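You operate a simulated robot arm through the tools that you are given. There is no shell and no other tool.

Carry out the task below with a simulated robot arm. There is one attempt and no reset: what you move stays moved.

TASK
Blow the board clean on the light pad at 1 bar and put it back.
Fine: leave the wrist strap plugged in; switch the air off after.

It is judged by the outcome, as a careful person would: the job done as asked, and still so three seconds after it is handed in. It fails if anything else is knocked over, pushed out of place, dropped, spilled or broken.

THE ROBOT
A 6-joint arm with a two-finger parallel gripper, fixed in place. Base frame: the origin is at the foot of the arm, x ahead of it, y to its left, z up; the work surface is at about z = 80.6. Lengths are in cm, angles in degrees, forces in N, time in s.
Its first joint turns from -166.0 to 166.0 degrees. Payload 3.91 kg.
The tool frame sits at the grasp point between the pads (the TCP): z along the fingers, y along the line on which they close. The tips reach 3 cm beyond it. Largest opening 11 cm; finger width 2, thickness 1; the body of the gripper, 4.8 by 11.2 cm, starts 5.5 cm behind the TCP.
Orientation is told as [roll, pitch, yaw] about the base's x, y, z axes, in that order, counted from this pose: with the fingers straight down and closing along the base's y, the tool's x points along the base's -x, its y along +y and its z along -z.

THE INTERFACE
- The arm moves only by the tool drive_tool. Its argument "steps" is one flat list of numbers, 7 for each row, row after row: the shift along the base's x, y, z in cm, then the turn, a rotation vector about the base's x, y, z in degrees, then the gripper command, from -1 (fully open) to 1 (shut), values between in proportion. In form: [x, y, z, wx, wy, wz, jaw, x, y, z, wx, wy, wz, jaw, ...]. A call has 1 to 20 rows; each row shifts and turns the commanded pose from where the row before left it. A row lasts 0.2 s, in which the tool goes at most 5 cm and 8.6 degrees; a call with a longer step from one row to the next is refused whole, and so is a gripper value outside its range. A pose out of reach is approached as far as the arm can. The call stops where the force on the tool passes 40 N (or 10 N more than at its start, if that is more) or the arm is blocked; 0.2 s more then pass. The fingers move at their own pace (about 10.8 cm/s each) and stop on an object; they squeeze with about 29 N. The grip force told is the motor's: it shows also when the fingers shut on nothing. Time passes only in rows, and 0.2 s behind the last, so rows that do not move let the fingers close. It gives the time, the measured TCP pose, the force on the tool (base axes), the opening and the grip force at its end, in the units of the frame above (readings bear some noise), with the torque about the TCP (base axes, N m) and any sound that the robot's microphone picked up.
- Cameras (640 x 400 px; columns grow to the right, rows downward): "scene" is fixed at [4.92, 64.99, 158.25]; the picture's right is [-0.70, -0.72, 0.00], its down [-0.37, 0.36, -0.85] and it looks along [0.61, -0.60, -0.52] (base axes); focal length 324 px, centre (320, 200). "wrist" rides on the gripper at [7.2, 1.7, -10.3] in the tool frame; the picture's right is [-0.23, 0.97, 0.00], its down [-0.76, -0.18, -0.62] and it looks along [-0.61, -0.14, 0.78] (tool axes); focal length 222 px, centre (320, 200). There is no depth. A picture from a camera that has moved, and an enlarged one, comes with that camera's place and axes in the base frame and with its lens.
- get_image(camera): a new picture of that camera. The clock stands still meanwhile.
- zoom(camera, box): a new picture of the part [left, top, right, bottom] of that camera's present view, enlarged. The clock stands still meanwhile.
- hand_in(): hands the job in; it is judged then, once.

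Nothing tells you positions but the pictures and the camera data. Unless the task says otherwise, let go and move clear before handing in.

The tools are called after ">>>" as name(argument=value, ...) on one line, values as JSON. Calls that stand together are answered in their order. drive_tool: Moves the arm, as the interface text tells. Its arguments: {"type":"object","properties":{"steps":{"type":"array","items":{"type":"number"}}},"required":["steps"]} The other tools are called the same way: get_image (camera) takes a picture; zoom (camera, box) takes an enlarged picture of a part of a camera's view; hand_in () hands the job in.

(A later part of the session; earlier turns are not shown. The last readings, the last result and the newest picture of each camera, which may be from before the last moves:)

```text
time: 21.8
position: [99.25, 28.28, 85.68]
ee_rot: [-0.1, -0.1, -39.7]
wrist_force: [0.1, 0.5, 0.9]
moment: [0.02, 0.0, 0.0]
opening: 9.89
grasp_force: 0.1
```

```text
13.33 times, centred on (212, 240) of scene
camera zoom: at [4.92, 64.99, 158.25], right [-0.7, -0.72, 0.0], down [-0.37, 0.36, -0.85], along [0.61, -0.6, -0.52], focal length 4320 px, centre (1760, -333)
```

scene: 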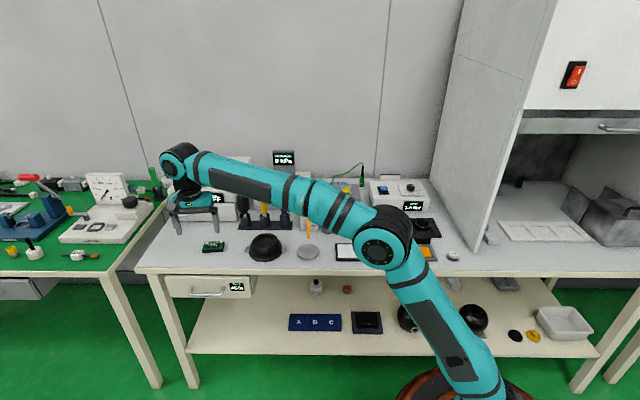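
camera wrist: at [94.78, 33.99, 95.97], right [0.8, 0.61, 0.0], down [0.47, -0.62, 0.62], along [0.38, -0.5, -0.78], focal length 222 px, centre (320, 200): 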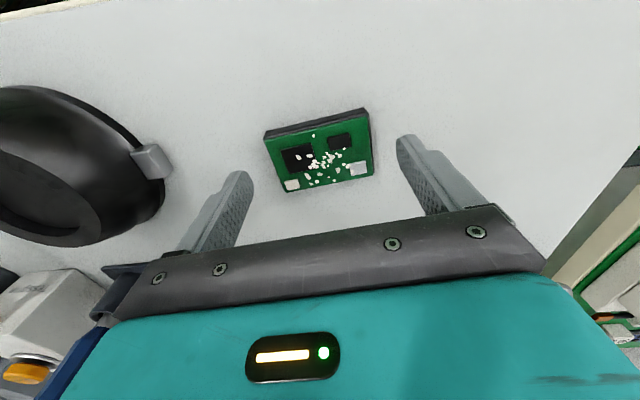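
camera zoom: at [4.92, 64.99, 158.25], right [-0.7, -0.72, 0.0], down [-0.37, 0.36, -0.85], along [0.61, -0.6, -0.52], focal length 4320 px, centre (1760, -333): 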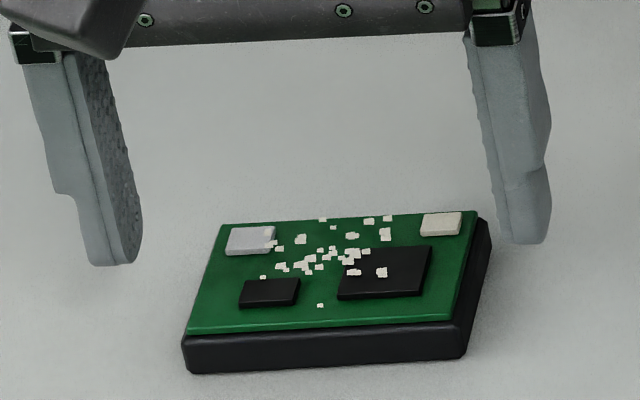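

The board seems to sit slightly toward the front and right of the grip centre. I'll shift by half a centimetre, lower to grip height and part-close to check the gaps.

>>> drive_tool(steps=[-0.24, 0.1, 0, 0, 0, 0, -0.8, -0.24, 0.1, -0.6, 0, 0, 0, -0.8, 0, 0, -0.6, 0, 0, 0, -0.8, 0, 0, -0.4, 0, 0, 0, -0.7, 0, 0, 0, 0, 0, 0, -0.55, 0, 0, 0, 0, 0, 0, -0.55])

>>> zoom(camera="scene", box=[188, 225, 236, 255])

>>> zoom(camera="wrist", box=[220, 80, 440, 230])

```text
time: 23.2
position: [98.59, 28.41, 84.14]
ee_rot: [0.0, 0.1, -39.6]
wrist_force: [1.0, 0.6, 0.3]
moment: [-0.01, -0.03, 0.01]
opening: 8.51
grasp_force: 0.1
```

```text
13.33 times, centred on (212, 240) of scene
camera zoom: at [4.92, 64.99, 158.25], right [-0.7, -0.72, 0.0], down [-0.37, 0.36, -0.85], along [0.61, -0.6, -0.52], focal length 4320 px, centre (1760, -333)
```

zoom: 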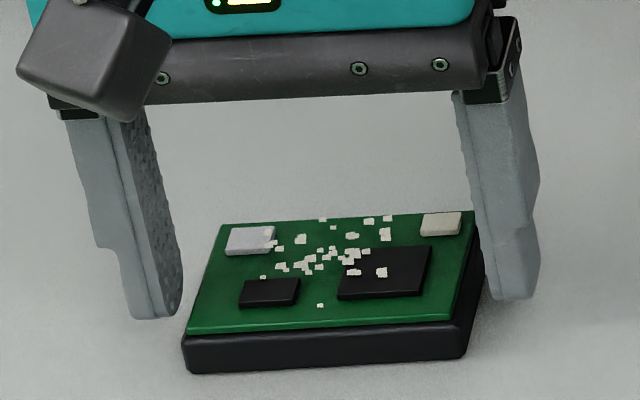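

```text
2.67 times, centred on (330, 155) of wrist
camera zoom: at [94.22, 34.14, 94.48], right [0.8, 0.61, 0.0], down [0.47, -0.62, 0.62], along [0.38, -0.5, -0.78], focal length 592 px, centre (293, 320)
```

zoom: 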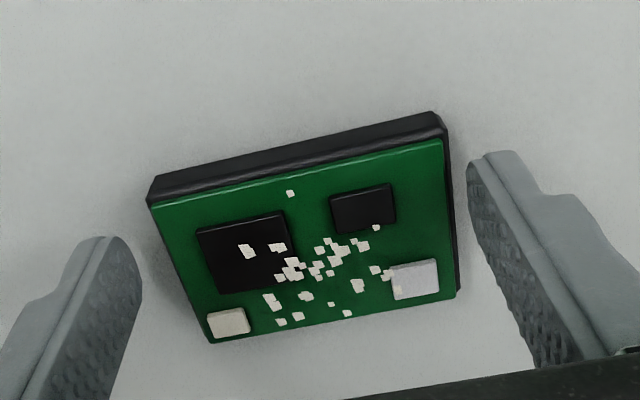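

The gaps on both sides now look even. I'll nudge slightly toward the front and close on the board.

>>> drive_tool(steps=[-0.15, 0.2, 0, 0, 0, 0, -0.55, 0, 0, 0, 0, 0, 0, -0.35, 0, 0, 0, 0, 0, 0, 0, 0, 0, 0, 0, 0, 0, 0.5, 0, 0, 0, 0, 0, 0, 1])

>>> zoom(camera="scene", box=[188, 225, 236, 255])

>>> zoom(camera="wrist", box=[220, 80, 440, 230])

```text
time: 24.4
position: [98.6, 28.57, 84.23]
ee_rot: [0.0, 0.0, -39.7]
wrist_force: [-0.1, -0.5, 2.9]
moment: [0.02, -0.02, 0.0]
opening: 7.41
grasp_force: 29.4
```

```text
13.33 times, centred on (212, 240) of scene
camera zoom: at [4.92, 64.99, 158.25], right [-0.7, -0.72, 0.0], down [-0.37, 0.36, -0.85], along [0.61, -0.6, -0.52], focal length 4320 px, centre (1760, -333)
```

zoom: 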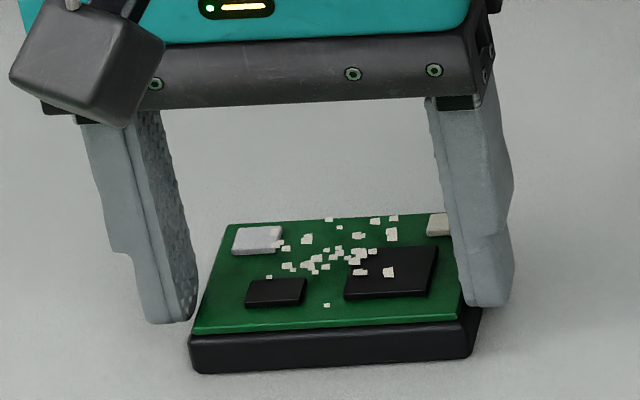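

```text
2.67 times, centred on (330, 155) of wrist
camera zoom: at [94.09, 34.37, 94.49], right [0.8, 0.61, 0.0], down [0.47, -0.62, 0.62], along [0.38, -0.5, -0.78], focal length 592 px, centre (293, 320)
```

zoom: 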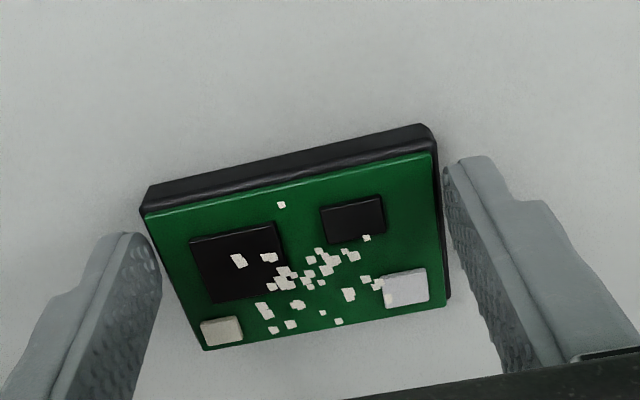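

The board is gripped at 7.4 cm. I'll lift it straight up and check that it is held level.

>>> drive_tool(steps=[0, 0, 0.5, 0, 0, 0, 1, 0, 0, 1, 0, 0, 0, 1, 0, 0, 2.5, 0, 0, 0, 1, 0, 0, 4, 0, 0, 0, 1, 0, 0, 4, 0, 0, 0, 1, 0, 0, 4, 0, 0, 0, 1, 0, 0, 0, 0, 0, 0, 1])

>>> zoom(camera="scene", box=[150, 160, 300, 270])

>>> get_image(camera="wrist")

```text
time: 26.0
position: [98.58, 28.6, 100.18]
ee_rot: [-0.1, -0.1, -39.6]
wrist_force: [-0.8, -0.4, -0.2]
moment: [0.02, 0.0, -0.02]
opening: 7.39
grasp_force: 29.0
```

```text
3.64 times, centred on (225, 215) of scene
camera zoom: at [4.92, 64.99, 158.25], right [-0.7, -0.72, 0.0], down [-0.37, 0.36, -0.85], along [0.61, -0.6, -0.52], focal length 1178 px, centre (666, 146)
```

zoom: 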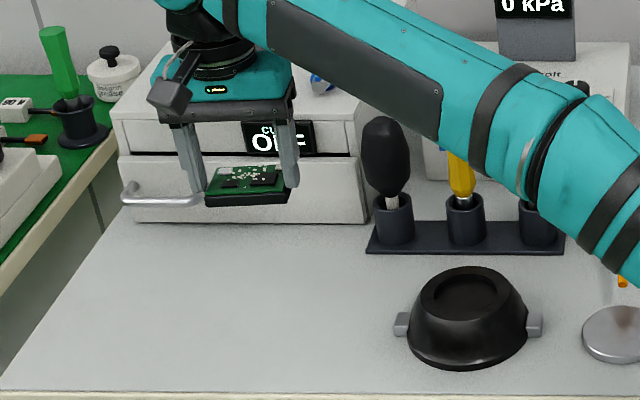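

```text
taken
camera wrist: at [94.09, 34.4, 110.38], right [0.8, 0.61, 0.0], down [0.47, -0.62, 0.62], along [0.38, -0.5, -0.78], focal length 222 px, centre (320, 200)
```

wrist: 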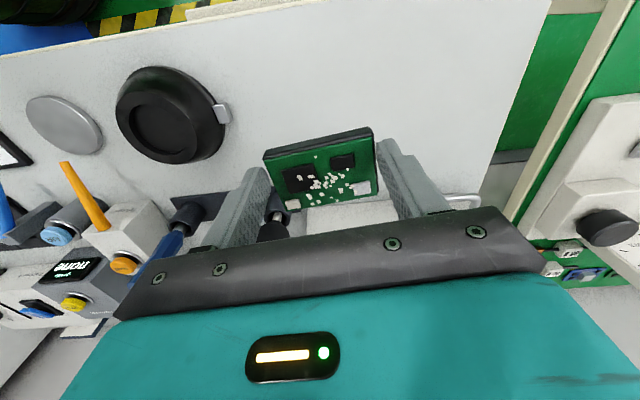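

The board is held level. I'll carry it high over the bowl and disc to above the light pad.

>>> drive_tool(steps=[-3.327, -3.055, 0, 0, 0, -0.42, 1, -3.327, -3.055, 0, 0, 0, -0.42, 1, -3.327, -3.055, 0, 0, 0, -0.42, 1, -3.327, -3.055, 0, 0, 0, -0.42, 1, -3.327, -3.055, 0, 0, 0, -0.42, 1, -3.327, -3.055, 0, 0, 0, -0.42, 1, -3.327, -3.055, 0, 0, 0, -0.42, 1, -3.327, -3.055, 0, 0, 0, -0.42, 1, -3.327, -3.055, 0, 0, 0, -0.42, 1, -3.327, -3.055, 0, 0, 0, -0.42, 1, -3.327, -3.055, 0, 0, 0, -0.42, 1, 0, 0, 0, 0, 0, 0, 1])

>>> get_image(camera="wrist")

>>> zoom(camera="scene", box=[280, 160, 430, 270])

```text
time: 28.6
position: [62.1, -5.15, 100.12]
ee_rot: [0.0, 0.1, -44.2]
wrist_force: [-0.3, 0.7, -0.1]
moment: [0.0, 0.0, -0.01]
opening: 7.37
grasp_force: 29.3
```

```text
taken
camera wrist: at [58.06, 1.03, 110.44], right [0.84, 0.54, 0.0], down [0.42, -0.66, 0.62], along [0.34, -0.52, -0.78], focal length 222 px, centre (320, 200)
```

wrist: 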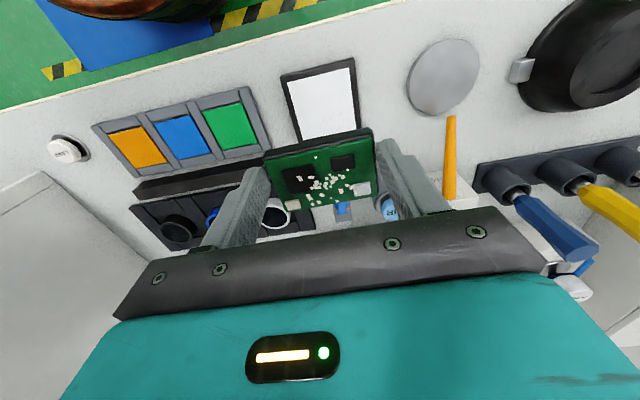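

```text
3.64 times, centred on (355, 215) of scene
camera zoom: at [4.92, 64.99, 158.25], right [-0.7, -0.72, 0.0], down [-0.37, 0.36, -0.85], along [0.61, -0.6, -0.52], focal length 1178 px, centre (193, 146)
```

zoom: 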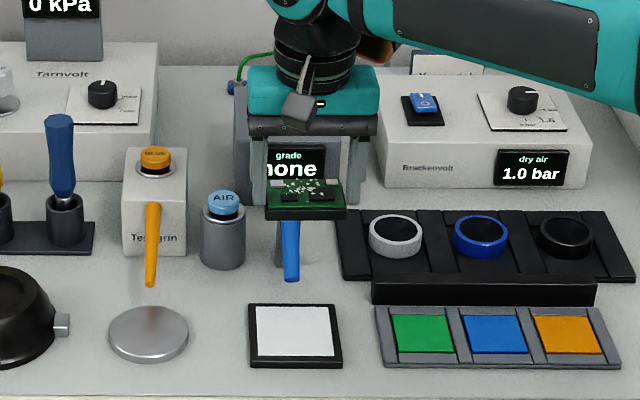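

The board is above the pad area. I'll zoom in on the pad and nozzle to place them precisely.

>>> zoom(camera="wrist", box=[250, 40, 410, 240])

>>> zoom(camera="scene", box=[320, 200, 400, 265])

```text
2.00 times, centred on (330, 140) of wrist
camera zoom: at [58.06, 1.03, 110.44], right [0.84, 0.54, 0.0], down [0.42, -0.66, 0.62], along [0.34, -0.52, -0.78], focal length 444 px, centre (300, 320)
```

zoom: 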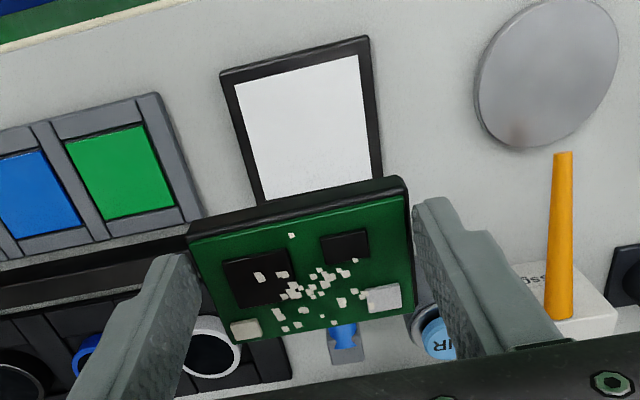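

```text
6.15 times, centred on (360, 232) of scene
camera zoom: at [4.92, 64.99, 158.25], right [-0.7, -0.72, 0.0], down [-0.37, 0.36, -0.85], along [0.61, -0.6, -0.52], focal length 1994 px, centre (74, 0)
```

zoom: 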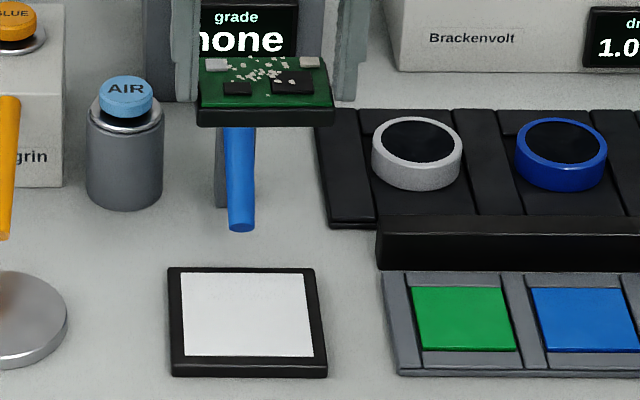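

The pad centre comes out at about (62.8, -5.5), its top near z 81.5, with the nozzle tip about 5 cm behind the centre. I'll centre over it and come down partway.

>>> drive_tool(steps=[0.4, -0.2, 0, 0, 0, -0.4, 1, 0.35, -0.2, -3, 0, 0, -0.4, 1, 0, 0, -4, 0, 0, 0, 1, 0, 0, -3.5, 0, 0, 0, 1, 0, 0, -2, 0, 0, 0, 1, 0, 0, 0, 0, 0, 0, 1])

>>> zoom(camera="scene", box=[310, 190, 390, 265])

>>> get_image(camera="wrist")

```text
time: 30.0
position: [62.69, -5.42, 87.57]
ee_rot: [0.0, -0.1, -45.0]
wrist_force: [0.1, -0.1, -0.8]
moment: [0.01, 0.0, -0.02]
opening: 7.4
grasp_force: 29.0
```

```text
5.33 times, centred on (350, 228) of scene
camera zoom: at [4.92, 64.99, 158.25], right [-0.7, -0.72, 0.0], down [-0.37, 0.36, -0.85], along [0.61, -0.6, -0.52], focal length 1728 px, centre (160, 53)
```

zoom: 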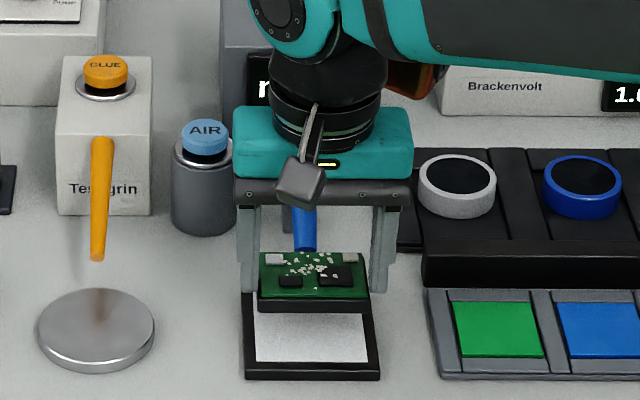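

```text
taken
camera wrist: at [58.71, 0.73, 97.82], right [0.85, 0.53, 0.0], down [0.41, -0.66, 0.62], along [0.33, -0.53, -0.78], focal length 222 px, centre (320, 200)
```

wrist: 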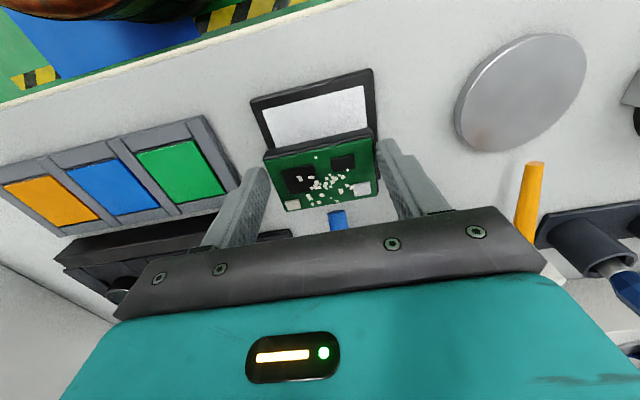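

The board is centred above the pad and clear of the nozzle. I'll lower it gently until it touches.

>>> drive_tool(steps=[0, 0, -1.0, 0, 0, 0, 1, 0, 0, -0.7, 0, 0, 0, 1, 0, 0, -0.3, 0, 0, 0, 1, 0, 0, -0.2, 0, 0, 0, 1, 0, 0, 0, 0, 0, 0, 1])

>>> zoom(camera="scene", box=[320, 215, 376, 260])

```text
time: 31.2
position: [62.68, -5.44, 85.38]
ee_rot: [-0.1, -0.1, -45.1]
wrist_force: [1.0, -0.2, -0.1]
moment: [0.0, -0.01, -0.01]
opening: 7.39
grasp_force: 28.7
```

```text
8.89 times, centred on (348, 238) of scene
camera zoom: at [4.92, 64.99, 158.25], right [-0.7, -0.72, 0.0], down [-0.37, 0.36, -0.85], along [0.61, -0.6, -0.52], focal length 2880 px, centre (71, -133)
```

zoom: 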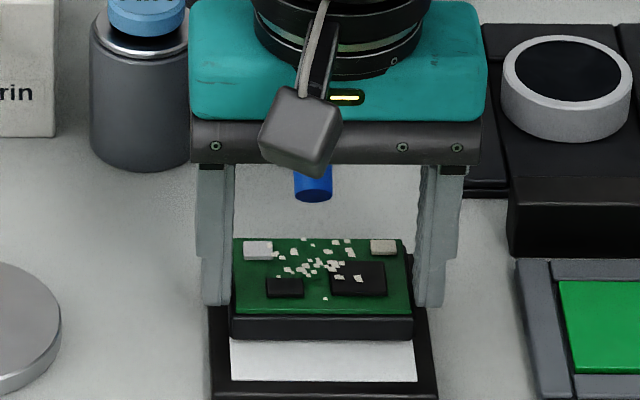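

No contact yet. I'll continue in very small steps.

>>> drive_tool(steps=[0, 0, -0.15, 0, 0, 0, 1, 0, 0, -0.15, 0, 0, 0, 1, 0, 0, 0, 0, 0, 0, 1])

```text
time: 32.0
position: [62.75, -5.52, 85.32]
ee_rot: [0.1, -0.1, -45.0]
wrist_force: [-1.4, 2.0, 21.3]
moment: [-0.04, 0.08, 0.06]
opening: 7.38
grasp_force: 29.1
```

The board is on the pad. I'll relieve the pressure slightly, open the fingers a little and lift straight up.

>>> drive_tool(steps=[0, 0, 0.15, 0, 0, 0, 1, 0, 0, 0, 0, 0, 0, -0.45, 0, 0, 0, 0, 0, 0, -0.5, 0, 0, 0.5, 0, 0, 0, -0.5, 0, 0, 1.5, 0, 0, 0, -0.5, 0, 0, 4, 0, 0, 0, -0.5, 0, 0, 4, 0, 0, 0, -0.5, 0, 0, 4, 0, 0, 0, -0.5, 0, 0, 0, 0, 0, 0, -0.5])

>>> zoom(camera="scene", box=[310, 190, 390, 265])

>>> get_image(camera="wrist")

```text
time: 34.0
position: [62.46, -5.42, 99.18]
ee_rot: [0.0, -0.1, -45.0]
wrist_force: [0.1, -0.3, -0.5]
moment: [-0.02, -0.03, -0.02]
opening: 8.24
grasp_force: 0.1
```

```text
5.33 times, centred on (350, 228) of scene
camera zoom: at [4.92, 64.99, 158.25], right [-0.7, -0.72, 0.0], down [-0.37, 0.36, -0.85], along [0.61, -0.6, -0.52], focal length 1728 px, centre (160, 53)
```

zoom: 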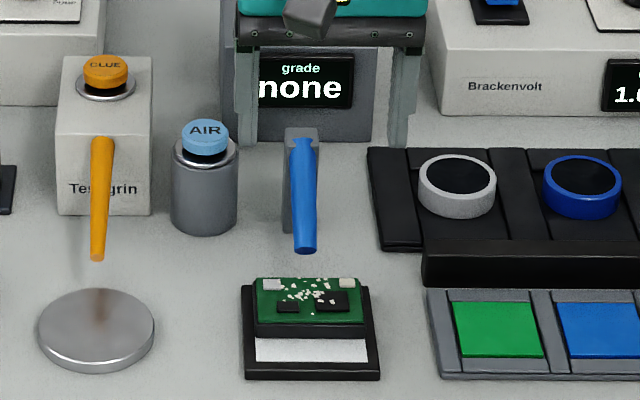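

```text
taken
camera wrist: at [58.67, 0.78, 109.6], right [0.85, 0.53, 0.0], down [0.41, -0.66, 0.62], along [0.33, -0.53, -0.78], focal length 222 px, centre (320, 200)
```

wrist: 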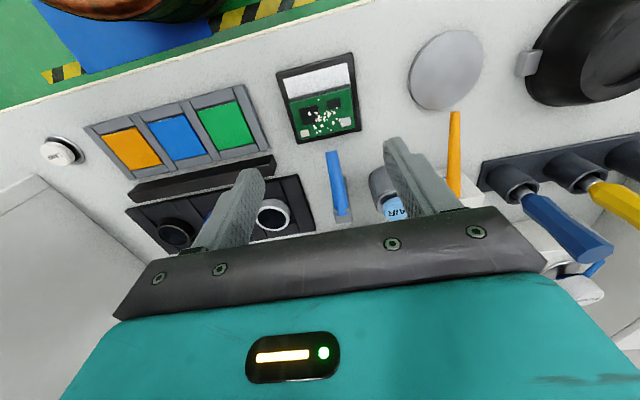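

The board sits on the pad but seems toward its rear side. I'll zoom in to judge its position against the nozzle.

>>> zoom(camera="wrist", box=[250, 30, 400, 230])

>>> zoom(camera="scene", box=[324, 210, 384, 265])

```text
2.00 times, centred on (325, 130) of wrist
camera zoom: at [58.67, 0.78, 109.6], right [0.85, 0.53, 0.0], down [0.41, -0.66, 0.62], along [0.33, -0.53, -0.78], focal length 444 px, centre (310, 340)
```

zoom: 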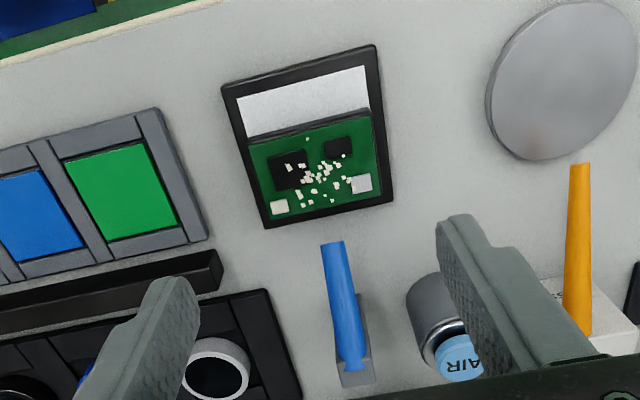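

```text
7.27 times, centred on (354, 238) of scene
camera zoom: at [4.92, 64.99, 158.25], right [-0.7, -0.72, 0.0], down [-0.37, 0.36, -0.85], along [0.61, -0.6, -0.52], focal length 2357 px, centre (73, -73)
```

zoom: 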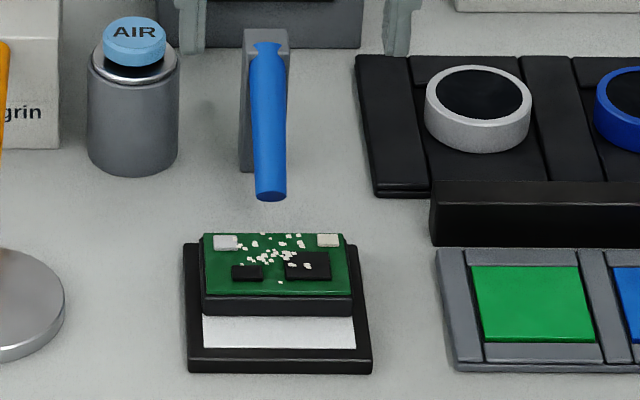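

The board sits about 1 cm behind the pad's centre, because I gripped it off-centre. I'll regrip it and shift it forward so it lies in the middle of the pad.

>>> drive_tool(steps=[0.5, -0.63, 0, 0, 0, 0, -0.6, 0, 0, -4, 0, 0, 0, -0.6, 0, 0, -4, 0, 0, 0, -0.6, 0, 0, -3, 0, 0, 0, -0.6, 0, 0, -1, 0, 0, 0, -0.6, 0, 0, 0, 0, 0, 0, -0.6])

>>> zoom(camera="wrist", box=[220, 80, 440, 230])

>>> zoom(camera="scene", box=[320, 205, 384, 260])

```text
time: 35.4
position: [63.1, -6.04, 87.31]
ee_rot: [0.1, 0.0, -45.0]
wrist_force: [0.2, -0.6, -0.6]
moment: [0.01, -0.02, -0.03]
opening: 8.8
grasp_force: 0.0
```

```text
2.67 times, centred on (330, 155) of wrist
camera zoom: at [59.31, 0.17, 97.6], right [0.85, 0.53, 0.0], down [0.41, -0.66, 0.62], along [0.33, -0.53, -0.78], focal length 592 px, centre (293, 320)
```

zoom: 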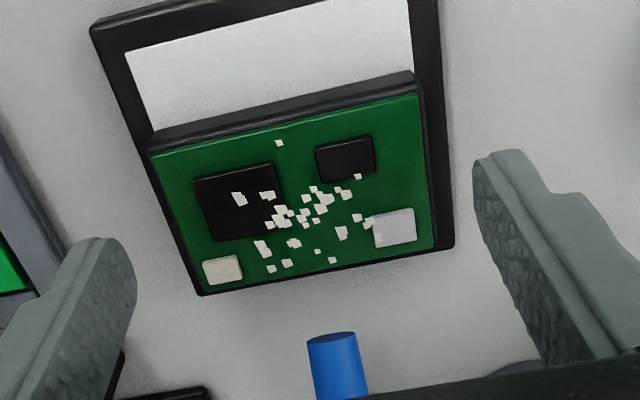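

```text
7.27 times, centred on (352, 232) of scene
camera zoom: at [4.92, 64.99, 158.25], right [-0.7, -0.72, 0.0], down [-0.37, 0.36, -0.85], along [0.61, -0.6, -0.52], focal length 2357 px, centre (87, -36)
```

zoom: 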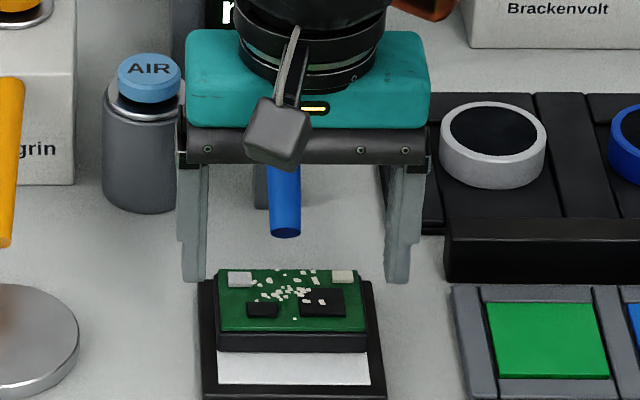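

The board is now centred between the fingers. I'll lower, grip, lift a little, shift it forward about 0.9 cm, and set it down.

>>> drive_tool(steps=[0, 0, -1.2, 0, 0, 0, -0.6, 0, 0, -0.8, 0, 0, 0, -0.6, 0, 0, 0, 0, 0, 0, -0.35, 0, 0, 0, 0, 0, 0, 0.2, 0, 0, 0, 0, 0, 0, 1, 0, 0, 0, 0, 0, 0, 1, 0, 0, 0.4, 0, 0, 0, 1, 0, 0, 0.4, 0, 0, 0, 1, -0.29, 0.35, 0, 0, 0, 0, 1, -0.29, 0.35, 0, 0, 0, 0, 1, 0, 0, 0, 0, 0, 0, 1])

>>> zoom(camera="scene", box=[320, 205, 384, 260])

```text
time: 37.8
position: [62.6, -5.33, 86.11]
ee_rot: [0.0, 0.0, -45.0]
wrist_force: [-0.2, -0.2, -0.3]
moment: [0.02, 0.02, -0.04]
opening: 7.37
grasp_force: 28.5
```

```text
7.27 times, centred on (352, 232) of scene
camera zoom: at [4.92, 64.99, 158.25], right [-0.7, -0.72, 0.0], down [-0.37, 0.36, -0.85], along [0.61, -0.6, -0.52], focal length 2357 px, centre (87, -36)
```

zoom: 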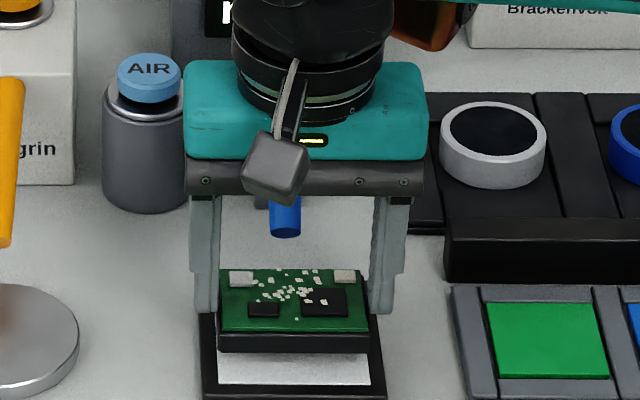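

Now I'll set it down gently onto the pad.

>>> drive_tool(steps=[0, 0, -0.4, 0, 0, 0, 1, 0, 0, -0.25, 0, 0, 0, 1, 0, 0, -0.15, 0, 0, 0, 1, 0, 0, -0.1, 0, 0, 0, 1])

```text
time: 38.8
position: [62.72, -5.4, 85.39]
ee_rot: [0.1, -0.1, -45.0]
wrist_force: [3.5, -1.2, 14.8]
moment: [-0.16, 0.04, 0.05]
opening: 7.39
grasp_force: 29.7
```

>>> drive_tool(steps=[0, 0, 0.1, 0, 0, 0, 1, 0, 0, 0, 0, 0, 0, -0.45, 0, 0, 0, 0, 0, 0, -0.5, 0, 0, 0.5, 0, 0, 0, -0.5, 0, 0, 1.5, 0, 0, 0, -0.5, 0, 0, 4, 0, 0, 0, -0.5, 0, 0, 4, 0, 0, 0, -0.5, 0, 0, 4, 0, 0, 0, 0, 0, 0, 0, 0, 0, 0, 0.5])

>>> get_image(camera="wrist")

>>> zoom(camera="scene", box=[320, 205, 384, 260])

```text
time: 40.8
position: [62.54, -5.77, 99.36]
ee_rot: [0.0, 0.0, -44.9]
wrist_force: [0.4, -0.5, 0.4]
moment: [-0.02, 0.0, -0.01]
opening: 2.75
grasp_force: 0.0
```

```text
taken
camera wrist: at [58.73, 0.54, 109.62], right [0.85, 0.53, 0.0], down [0.41, -0.66, 0.62], along [0.33, -0.53, -0.78], focal length 222 px, centre (320, 200)
```

wrist: 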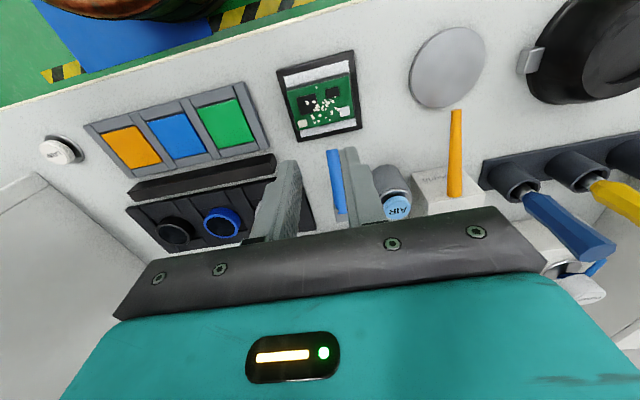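

```text
7.27 times, centred on (352, 232) of scene
camera zoom: at [4.92, 64.99, 158.25], right [-0.7, -0.72, 0.0], down [-0.37, 0.36, -0.85], along [0.61, -0.6, -0.52], focal length 2357 px, centre (87, -36)
```

zoom: 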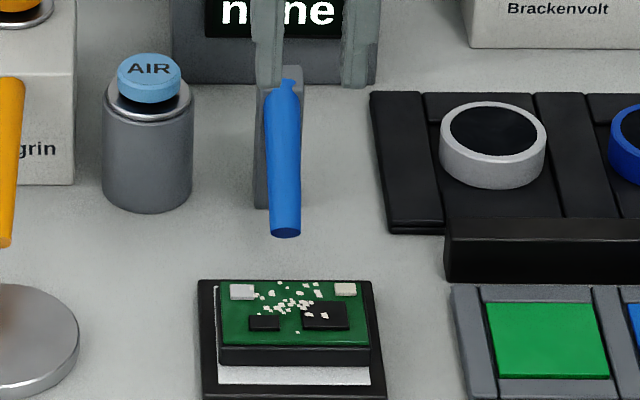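

The board is now well centred on the pad. Next I'll go over the AIR button at about (76.9, -10) with the gripper shut.

>>> drive_tool(steps=[3.55, -1.15, 0, 0, 0, 0, 1, 3.55, -1.15, -0.6, 0, 0, 0, 1, 3.55, -1.15, -0.6, 0, 0, 0, 1, 3.55, -1.15, -1, 0, 0, 0, 1, 0, 0, 0, 0, 0, 0, 1])

>>> get_image(camera="wrist")

>>> zoom(camera="scene", box=[290, 180, 370, 260])

```text
time: 42.0
position: [76.79, -10.18, 97.09]
ee_rot: [0.0, 0.0, -45.0]
wrist_force: [0.3, -0.2, 0.7]
moment: [-0.02, 0.0, -0.01]
opening: 0.0
grasp_force: 28.8
```

```text
taken
camera wrist: at [72.82, -3.91, 107.39], right [0.85, 0.53, 0.0], down [0.41, -0.66, 0.62], along [0.33, -0.53, -0.78], focal length 222 px, centre (320, 200)
```

wrist: 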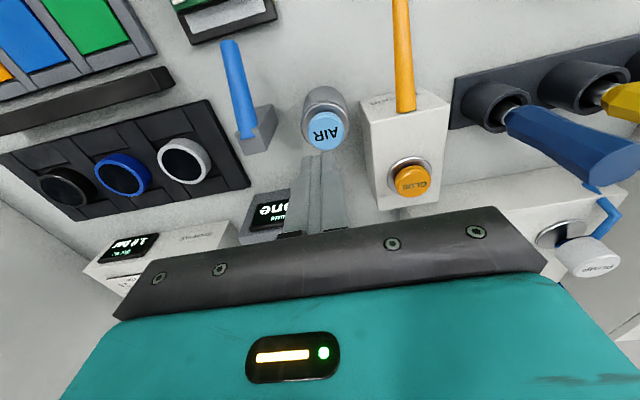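

```text
5.00 times, centred on (330, 220) of scene
camera zoom: at [4.92, 64.99, 158.25], right [-0.7, -0.72, 0.0], down [-0.37, 0.36, -0.85], along [0.61, -0.6, -0.52], focal length 1620 px, centre (270, 100)
```

zoom: 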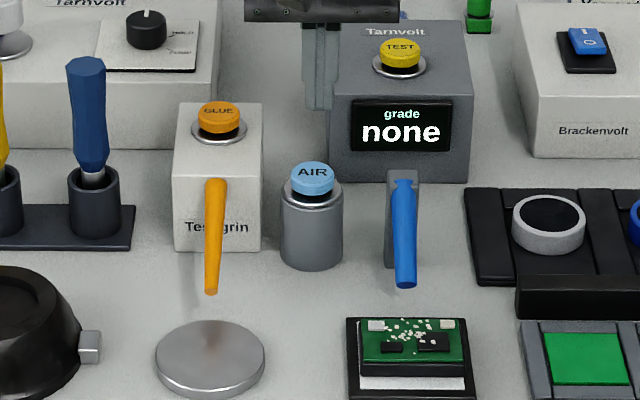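

The fingertip is right over the AIR button. I'll lower onto it in small steps.

>>> drive_tool(steps=[0.15, 0.15, -3, 0, 0, 0, 1, 0, 0, -1.5, 0, 0, 0, 1, 0, 0, -0.3, 0, 0, 0, 1, 0, 0, -0.3, 0, 0, 0, 1, 0, 0, -0.2, 0, 0, 0, 1])

>>> zoom(camera="scene", box=[290, 180, 370, 260])

```text
time: 43.2
position: [77.16, -9.8, 91.9]
ee_rot: [0.0, 0.0, -45.0]
wrist_force: [-0.1, -0.2, -0.7]
moment: [0.03, -0.04, 0.0]
opening: 0.0
grasp_force: 29.5
```

```text
5.00 times, centred on (330, 220) of scene
camera zoom: at [4.92, 64.99, 158.25], right [-0.7, -0.72, 0.0], down [-0.37, 0.36, -0.85], along [0.61, -0.6, -0.52], focal length 1620 px, centre (270, 100)
```

zoom: 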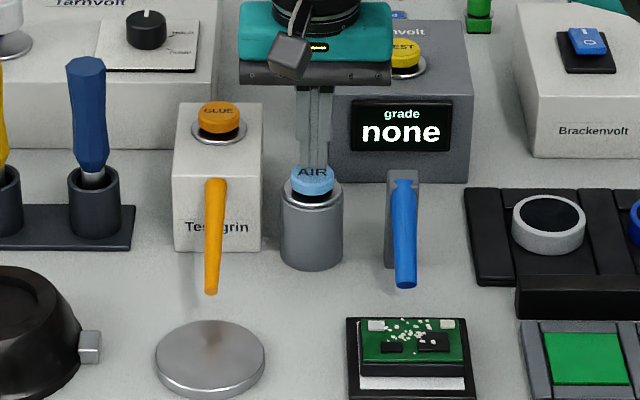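

The tip is just above the button. I'll continue down to press it.

>>> drive_tool(steps=[0, 0, -0.2, 0, 0, 0, 1, 0, 0, -0.2, 0, 0, 0, 1, 0, 0, -0.2, 0, 0, 0, 1, 0, 0, -0.2, 0, 0, 0, 1])

>>> zoom(camera="scene", box=[290, 180, 370, 260])

```text
time: 44.2
position: [76.93, -9.82, 91.02]
ee_rot: [0.0, 0.0, -45.0]
wrist_force: [0.1, 0.9, -0.3]
moment: [0.01, 0.01, 0.0]
opening: 0.03
grasp_force: 28.9
```

```text
5.00 times, centred on (330, 220) of scene
camera zoom: at [4.92, 64.99, 158.25], right [-0.7, -0.72, 0.0], down [-0.37, 0.36, -0.85], along [0.61, -0.6, -0.52], focal length 1620 px, centre (270, 100)
```

zoom: 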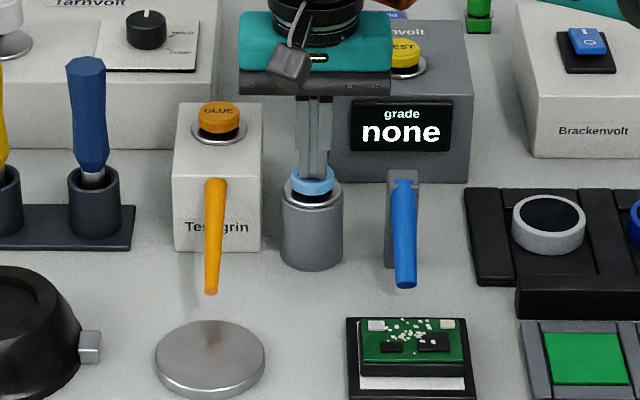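

The tip is now nearly on the button. Pressing further, then watching the board.

>>> drive_tool(steps=[0, 0, -0.15, 0, 0, 0, 1, 0, 0, -0.15, 0, 0, 0, 1, 0, 0, -0.15, 0, 0, 0, 1, 0, 0, -0.15, 0, 0, 0, 1])

>>> zoom(camera="scene", box=[290, 180, 370, 260])

```text
time: 45.2
position: [76.96, -9.91, 90.45]
ee_rot: [0.0, 0.1, -44.9]
wrist_force: [1.4, -0.4, 2.0]
moment: [-0.04, -0.05, -0.02]
opening: 0.0
grasp_force: 29.2
heard: click
```

```text
5.00 times, centred on (330, 220) of scene
camera zoom: at [4.92, 64.99, 158.25], right [-0.7, -0.72, 0.0], down [-0.37, 0.36, -0.85], along [0.61, -0.6, -0.52], focal length 1620 px, centre (270, 100)
```

zoom: 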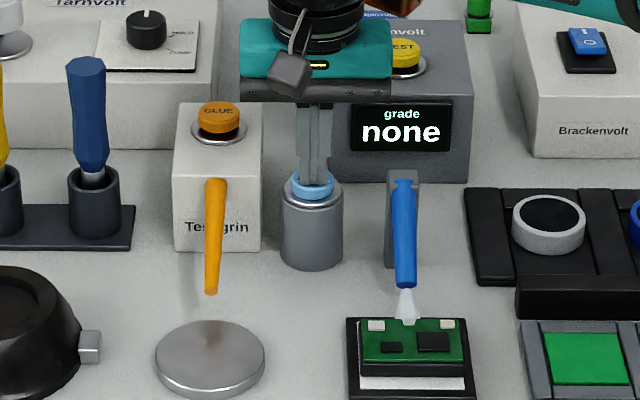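

Air is blowing and the specks are gone. I'll hold a moment, then release the button.

>>> drive_tool(steps=[0, 0, 0, 0, 0, 0, 1, 0, 0, 0, 0, 0, 0, 1, 0, 0, 0.6, 0, 0, 0, 1, 0, 0, 2, 0, 0, 0, 1, 0, 0, 4, 0, 0, 0, 1, 0, 0, 3, 0, 0, 0, 1, 0, 0, 0, 0, 0, 0, 1])

>>> zoom(camera="scene", box=[290, 180, 370, 260])

>>> zoom(camera="scene", box=[330, 230, 370, 260])

>>> get_image(camera="scene")

```text
time: 46.8
position: [76.91, -9.91, 100.04]
ee_rot: [0.0, 0.0, -45.0]
wrist_force: [-0.3, 0.4, 0.2]
moment: [0.03, 0.01, 0.01]
opening: 0.01
grasp_force: 29.3
```

```text
5.00 times, centred on (330, 220) of scene
camera zoom: at [4.92, 64.99, 158.25], right [-0.7, -0.72, 0.0], down [-0.37, 0.36, -0.85], along [0.61, -0.6, -0.52], focal length 1620 px, centre (270, 100)
```

zoom: 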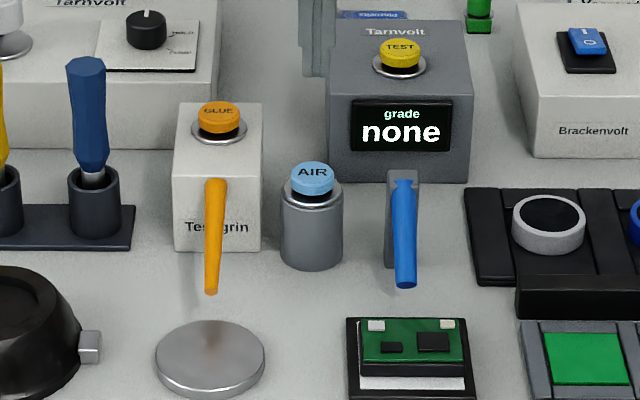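

```text
13.33 times, centred on (350, 245) of scene
camera zoom: at [4.92, 64.99, 158.25], right [-0.7, -0.72, 0.0], down [-0.37, 0.36, -0.85], along [0.61, -0.6, -0.52], focal length 4320 px, centre (-80, -400)
```

zoom: 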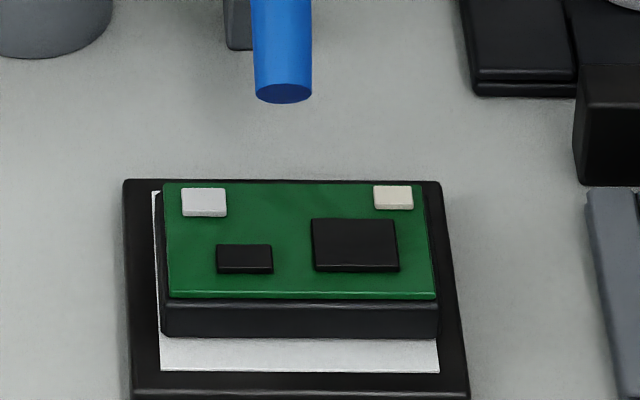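

```text
taken
```

scene: 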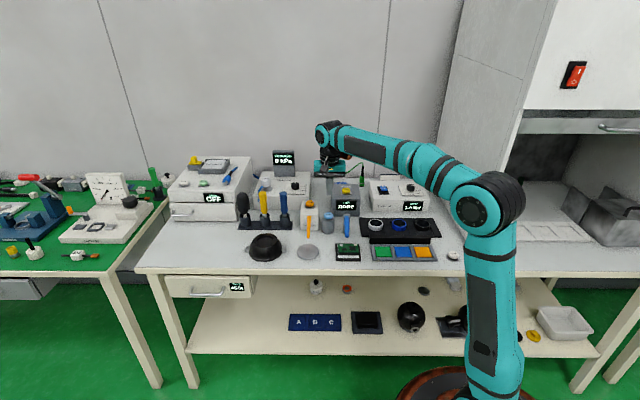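

The board is clean and still in place on the pad. Next I'll switch the air off by pressing the O side of the rocker, at about (74, -41.8).

>>> drive_tool(steps=[-0.423, -4.55, 0, 0, 0, 0, 1, -0.423, -4.55, 0, 0, 0, 0, 1, -0.423, -4.55, 0, 0, 0, 0, 1, -0.423, -4.55, 0, 0, 0, 0, 1, -0.423, -4.55, 0, 0, 0, 0, 1, -0.423, -4.55, -1, 0, 0, 0, 1, -0.423, -4.55, -2, 0, 0, 0, 1, 0, 0, 0, 0, 0, 0, 1])

>>> zoom(camera="wrist", box=[200, 40, 440, 240])

>>> zoom(camera="scene", box=[365, 150, 445, 215])

```text
time: 48.6
position: [74.21, -41.85, 96.85]
ee_rot: [0.0, 0.1, -45.0]
wrist_force: [-0.1, -0.8, -0.1]
moment: [0.01, -0.04, -0.01]
opening: 0.0
grasp_force: 28.7
```

```text
2.00 times, centred on (320, 140) of wrist
camera zoom: at [70.24, -35.57, 107.17], right [0.85, 0.53, 0.0], down [0.41, -0.66, 0.62], along [0.33, -0.53, -0.78], focal length 444 px, centre (320, 320)
```

zoom: 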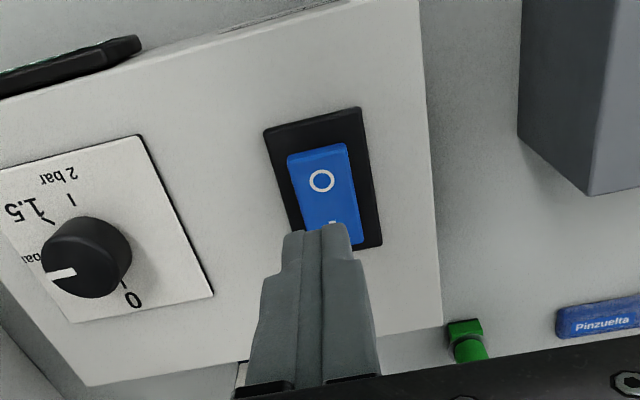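

```text
6.15 times, centred on (405, 182) of scene
camera zoom: at [4.92, 64.99, 158.25], right [-0.7, -0.72, 0.0], down [-0.37, 0.36, -0.85], along [0.61, -0.6, -0.52], focal length 1994 px, centre (-203, 308)
```

zoom: 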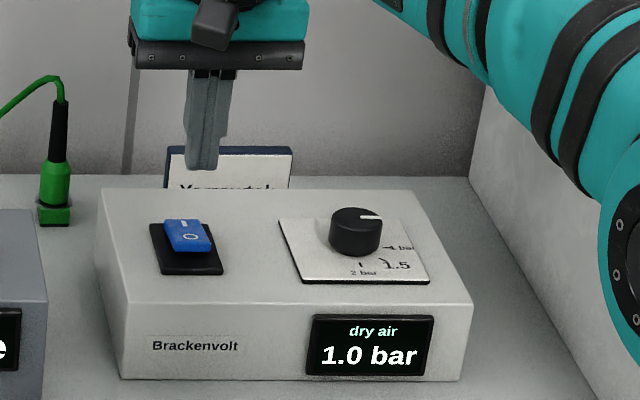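

The O mark is just in front of the tip. I'll nudge forward slightly and press down.

>>> drive_tool(steps=[-0.3, 0.35, -2, 0, 0, 0, 1, 0, 0, -1.5, 0, 0, 0, 1, 0, 0, -0.5, 0, 0, 0, 1, 0, 0, -0.3, 0, 0, 0, 1, 0, 0, -0.3, 0, 0, 0, 1, 0, 0, 0, 0, 0, 0, 1])

>>> zoom(camera="scene", box=[365, 150, 445, 215])

```text
time: 50.0
position: [73.78, -41.36, 92.44]
ee_rot: [0.0, 0.0, -45.0]
wrist_force: [0.4, 0.3, 0.1]
moment: [-0.02, -0.01, 0.01]
opening: 0.0
grasp_force: 29.2
```

```text
6.15 times, centred on (405, 182) of scene
camera zoom: at [4.92, 64.99, 158.25], right [-0.7, -0.72, 0.0], down [-0.37, 0.36, -0.85], along [0.61, -0.6, -0.52], focal length 1994 px, centre (-203, 308)
```

zoom: 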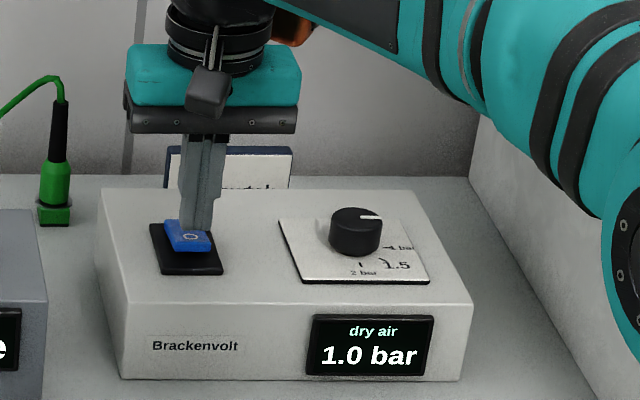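

Close above the O side. Continuing down in small steps.

>>> drive_tool(steps=[0, 0, -0.25, 0, 0, 0, 1, 0, 0, -0.25, 0, 0, 0, 1, 0, 0, -0.2, 0, 0, 0, 1, 0, 0, -0.2, 0, 0, 0, 1, 0, 0, -0.2, 0, 0, 0, 1])

>>> zoom(camera="scene", box=[365, 150, 445, 215])

```text
time: 51.2
position: [73.86, -41.31, 91.35]
ee_rot: [0.0, -0.1, -45.0]
wrist_force: [-0.2, 0.3, 0.4]
moment: [-0.02, 0.01, -0.01]
opening: 0.0
grasp_force: 28.9
```

```text
6.15 times, centred on (405, 182) of scene
camera zoom: at [4.92, 64.99, 158.25], right [-0.7, -0.72, 0.0], down [-0.37, 0.36, -0.85], along [0.61, -0.6, -0.52], focal length 1994 px, centre (-203, 308)
```

zoom: 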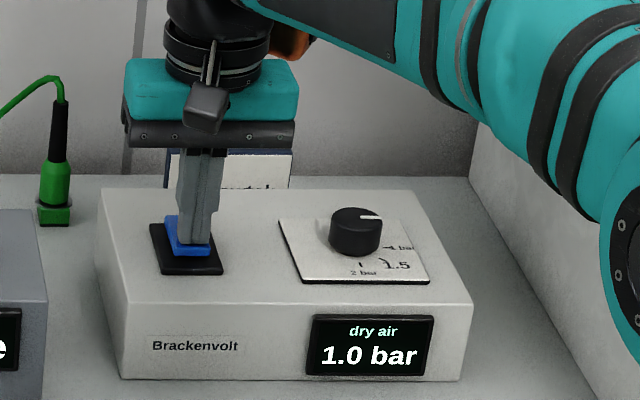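

The rocker looks to be tipping but the display still reads 1.0. I'll press a little further.

>>> drive_tool(steps=[0, 0, -0.2, 0, 0, 0, 1, 0, 0, -0.2, 0, 0, 0, 1])

>>> zoom(camera="scene", box=[365, 150, 445, 215])

```text
time: 51.8
position: [73.67, -41.37, 91.27]
ee_rot: [0.1, -0.3, -45.1]
wrist_force: [6.0, -0.6, 26.4]
moment: [-0.25, -0.35, 0.05]
opening: 0.02
grasp_force: 29.1
heard: click
```

```text
6.15 times, centred on (405, 182) of scene
camera zoom: at [4.92, 64.99, 158.25], right [-0.7, -0.72, 0.0], down [-0.37, 0.36, -0.85], along [0.61, -0.6, -0.52], focal length 1994 px, centre (-203, 308)
```

zoom: 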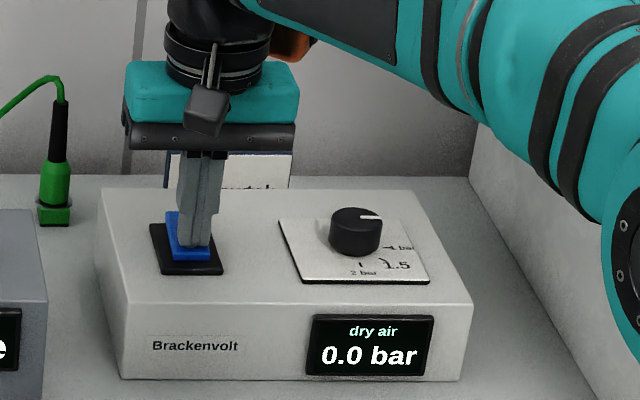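

The click came and the display reads 0.0 bar, so the air is off. I'll lift and go back above the pad to pick up the board.

>>> drive_tool(steps=[0, 0, 1, 0, 0, 0, 1, 0, 0, 4, 0, 0, 0, 1, 0, 0, 4.5, 0, 0, 0, 1, -1.375, 4.5, 0, 0, 0, 0, 1, -1.375, 4.5, 0, 0, 0, 0, 0.5, -1.375, 4.5, 0, 0, 0, 0, 0, -1.375, 4.5, 0, 0, 0, 0, -0.6, -1.375, 4.5, 0, 0, 0, 0, -0.6, -1.375, 4.5, 0, 0, 0, 0, -0.6, -1.375, 4.5, 0, 0, 0, 0, -0.6, -1.375, 4.5, 0, 0, 0, 0, -0.6, 0, 0, 0, 0, 0, 0, -0.6])

>>> zoom(camera="wrist", box=[250, 30, 400, 230])

>>> zoom(camera="scene", box=[300, 150, 440, 260])

```text
time: 54.4
position: [62.61, -5.1, 100.39]
ee_rot: [0.0, 0.0, -44.9]
wrist_force: [0.1, 1.1, -0.3]
moment: [0.02, 0.01, 0.02]
opening: 8.81
grasp_force: 0.1
```

```text
2.00 times, centred on (325, 130) of wrist
camera zoom: at [58.85, 1.11, 110.58], right [0.85, 0.53, 0.0], down [0.41, -0.66, 0.62], along [0.33, -0.53, -0.78], focal length 444 px, centre (310, 340)
```

zoom: 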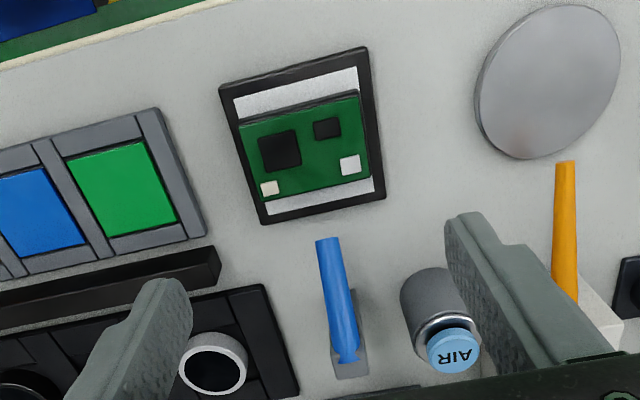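

```text
3.64 times, centred on (370, 205) of scene
camera zoom: at [4.92, 64.99, 158.25], right [-0.7, -0.72, 0.0], down [-0.37, 0.36, -0.85], along [0.61, -0.6, -0.52], focal length 1178 px, centre (138, 182)
```

zoom: 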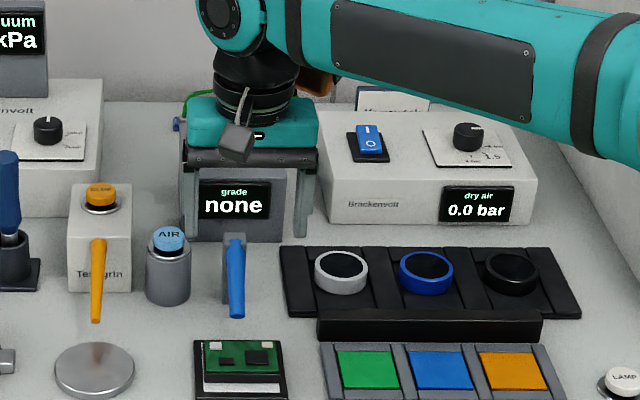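

The board lies centred at about (62.8, -5.6). I'll align the gripper over it and lower partway to check.

>>> drive_tool(steps=[0.12, -0.35, 0, 0, 0, 0, -0.6, 0, 0, -4, 0, 0, 0, -0.6, 0, 0, -4, 0, 0, 0, -0.6, 0, 0, -3.5, 0, 0, 0, -0.6, 0, 0, -1.5, 0, 0, 0, -0.6, 0, 0, 0, 0, 0, 0, -0.6])

>>> zoom(camera="wrist", box=[220, 80, 440, 230])

>>> zoom(camera="scene", box=[320, 205, 384, 260])

```text
time: 55.8
position: [62.81, -5.65, 87.4]
ee_rot: [0.1, 0.0, -45.1]
wrist_force: [0.1, 0.7, -1.1]
moment: [0.02, -0.02, 0.02]
opening: 8.81
grasp_force: 0.0
```

```text
2.67 times, centred on (330, 155) of wrist
camera zoom: at [58.92, 0.55, 97.63], right [0.85, 0.53, 0.0], down [0.41, -0.66, 0.62], along [0.33, -0.53, -0.78], focal length 592 px, centre (293, 320)
```

zoom: 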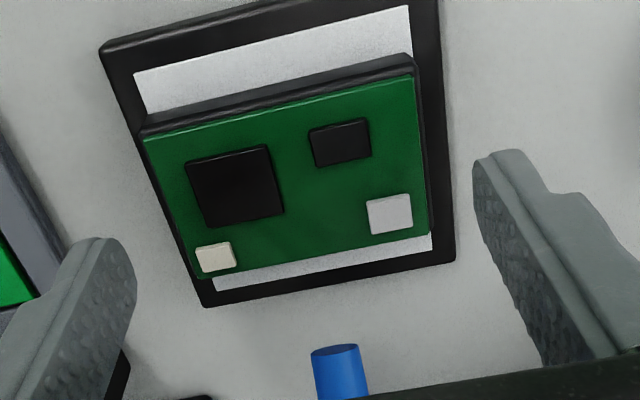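

```text
7.27 times, centred on (352, 232) of scene
camera zoom: at [4.92, 64.99, 158.25], right [-0.7, -0.72, 0.0], down [-0.37, 0.36, -0.85], along [0.61, -0.6, -0.52], focal length 2357 px, centre (87, -36)
```

zoom: 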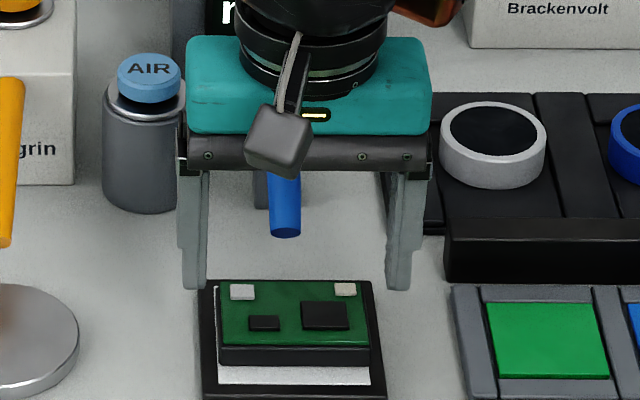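

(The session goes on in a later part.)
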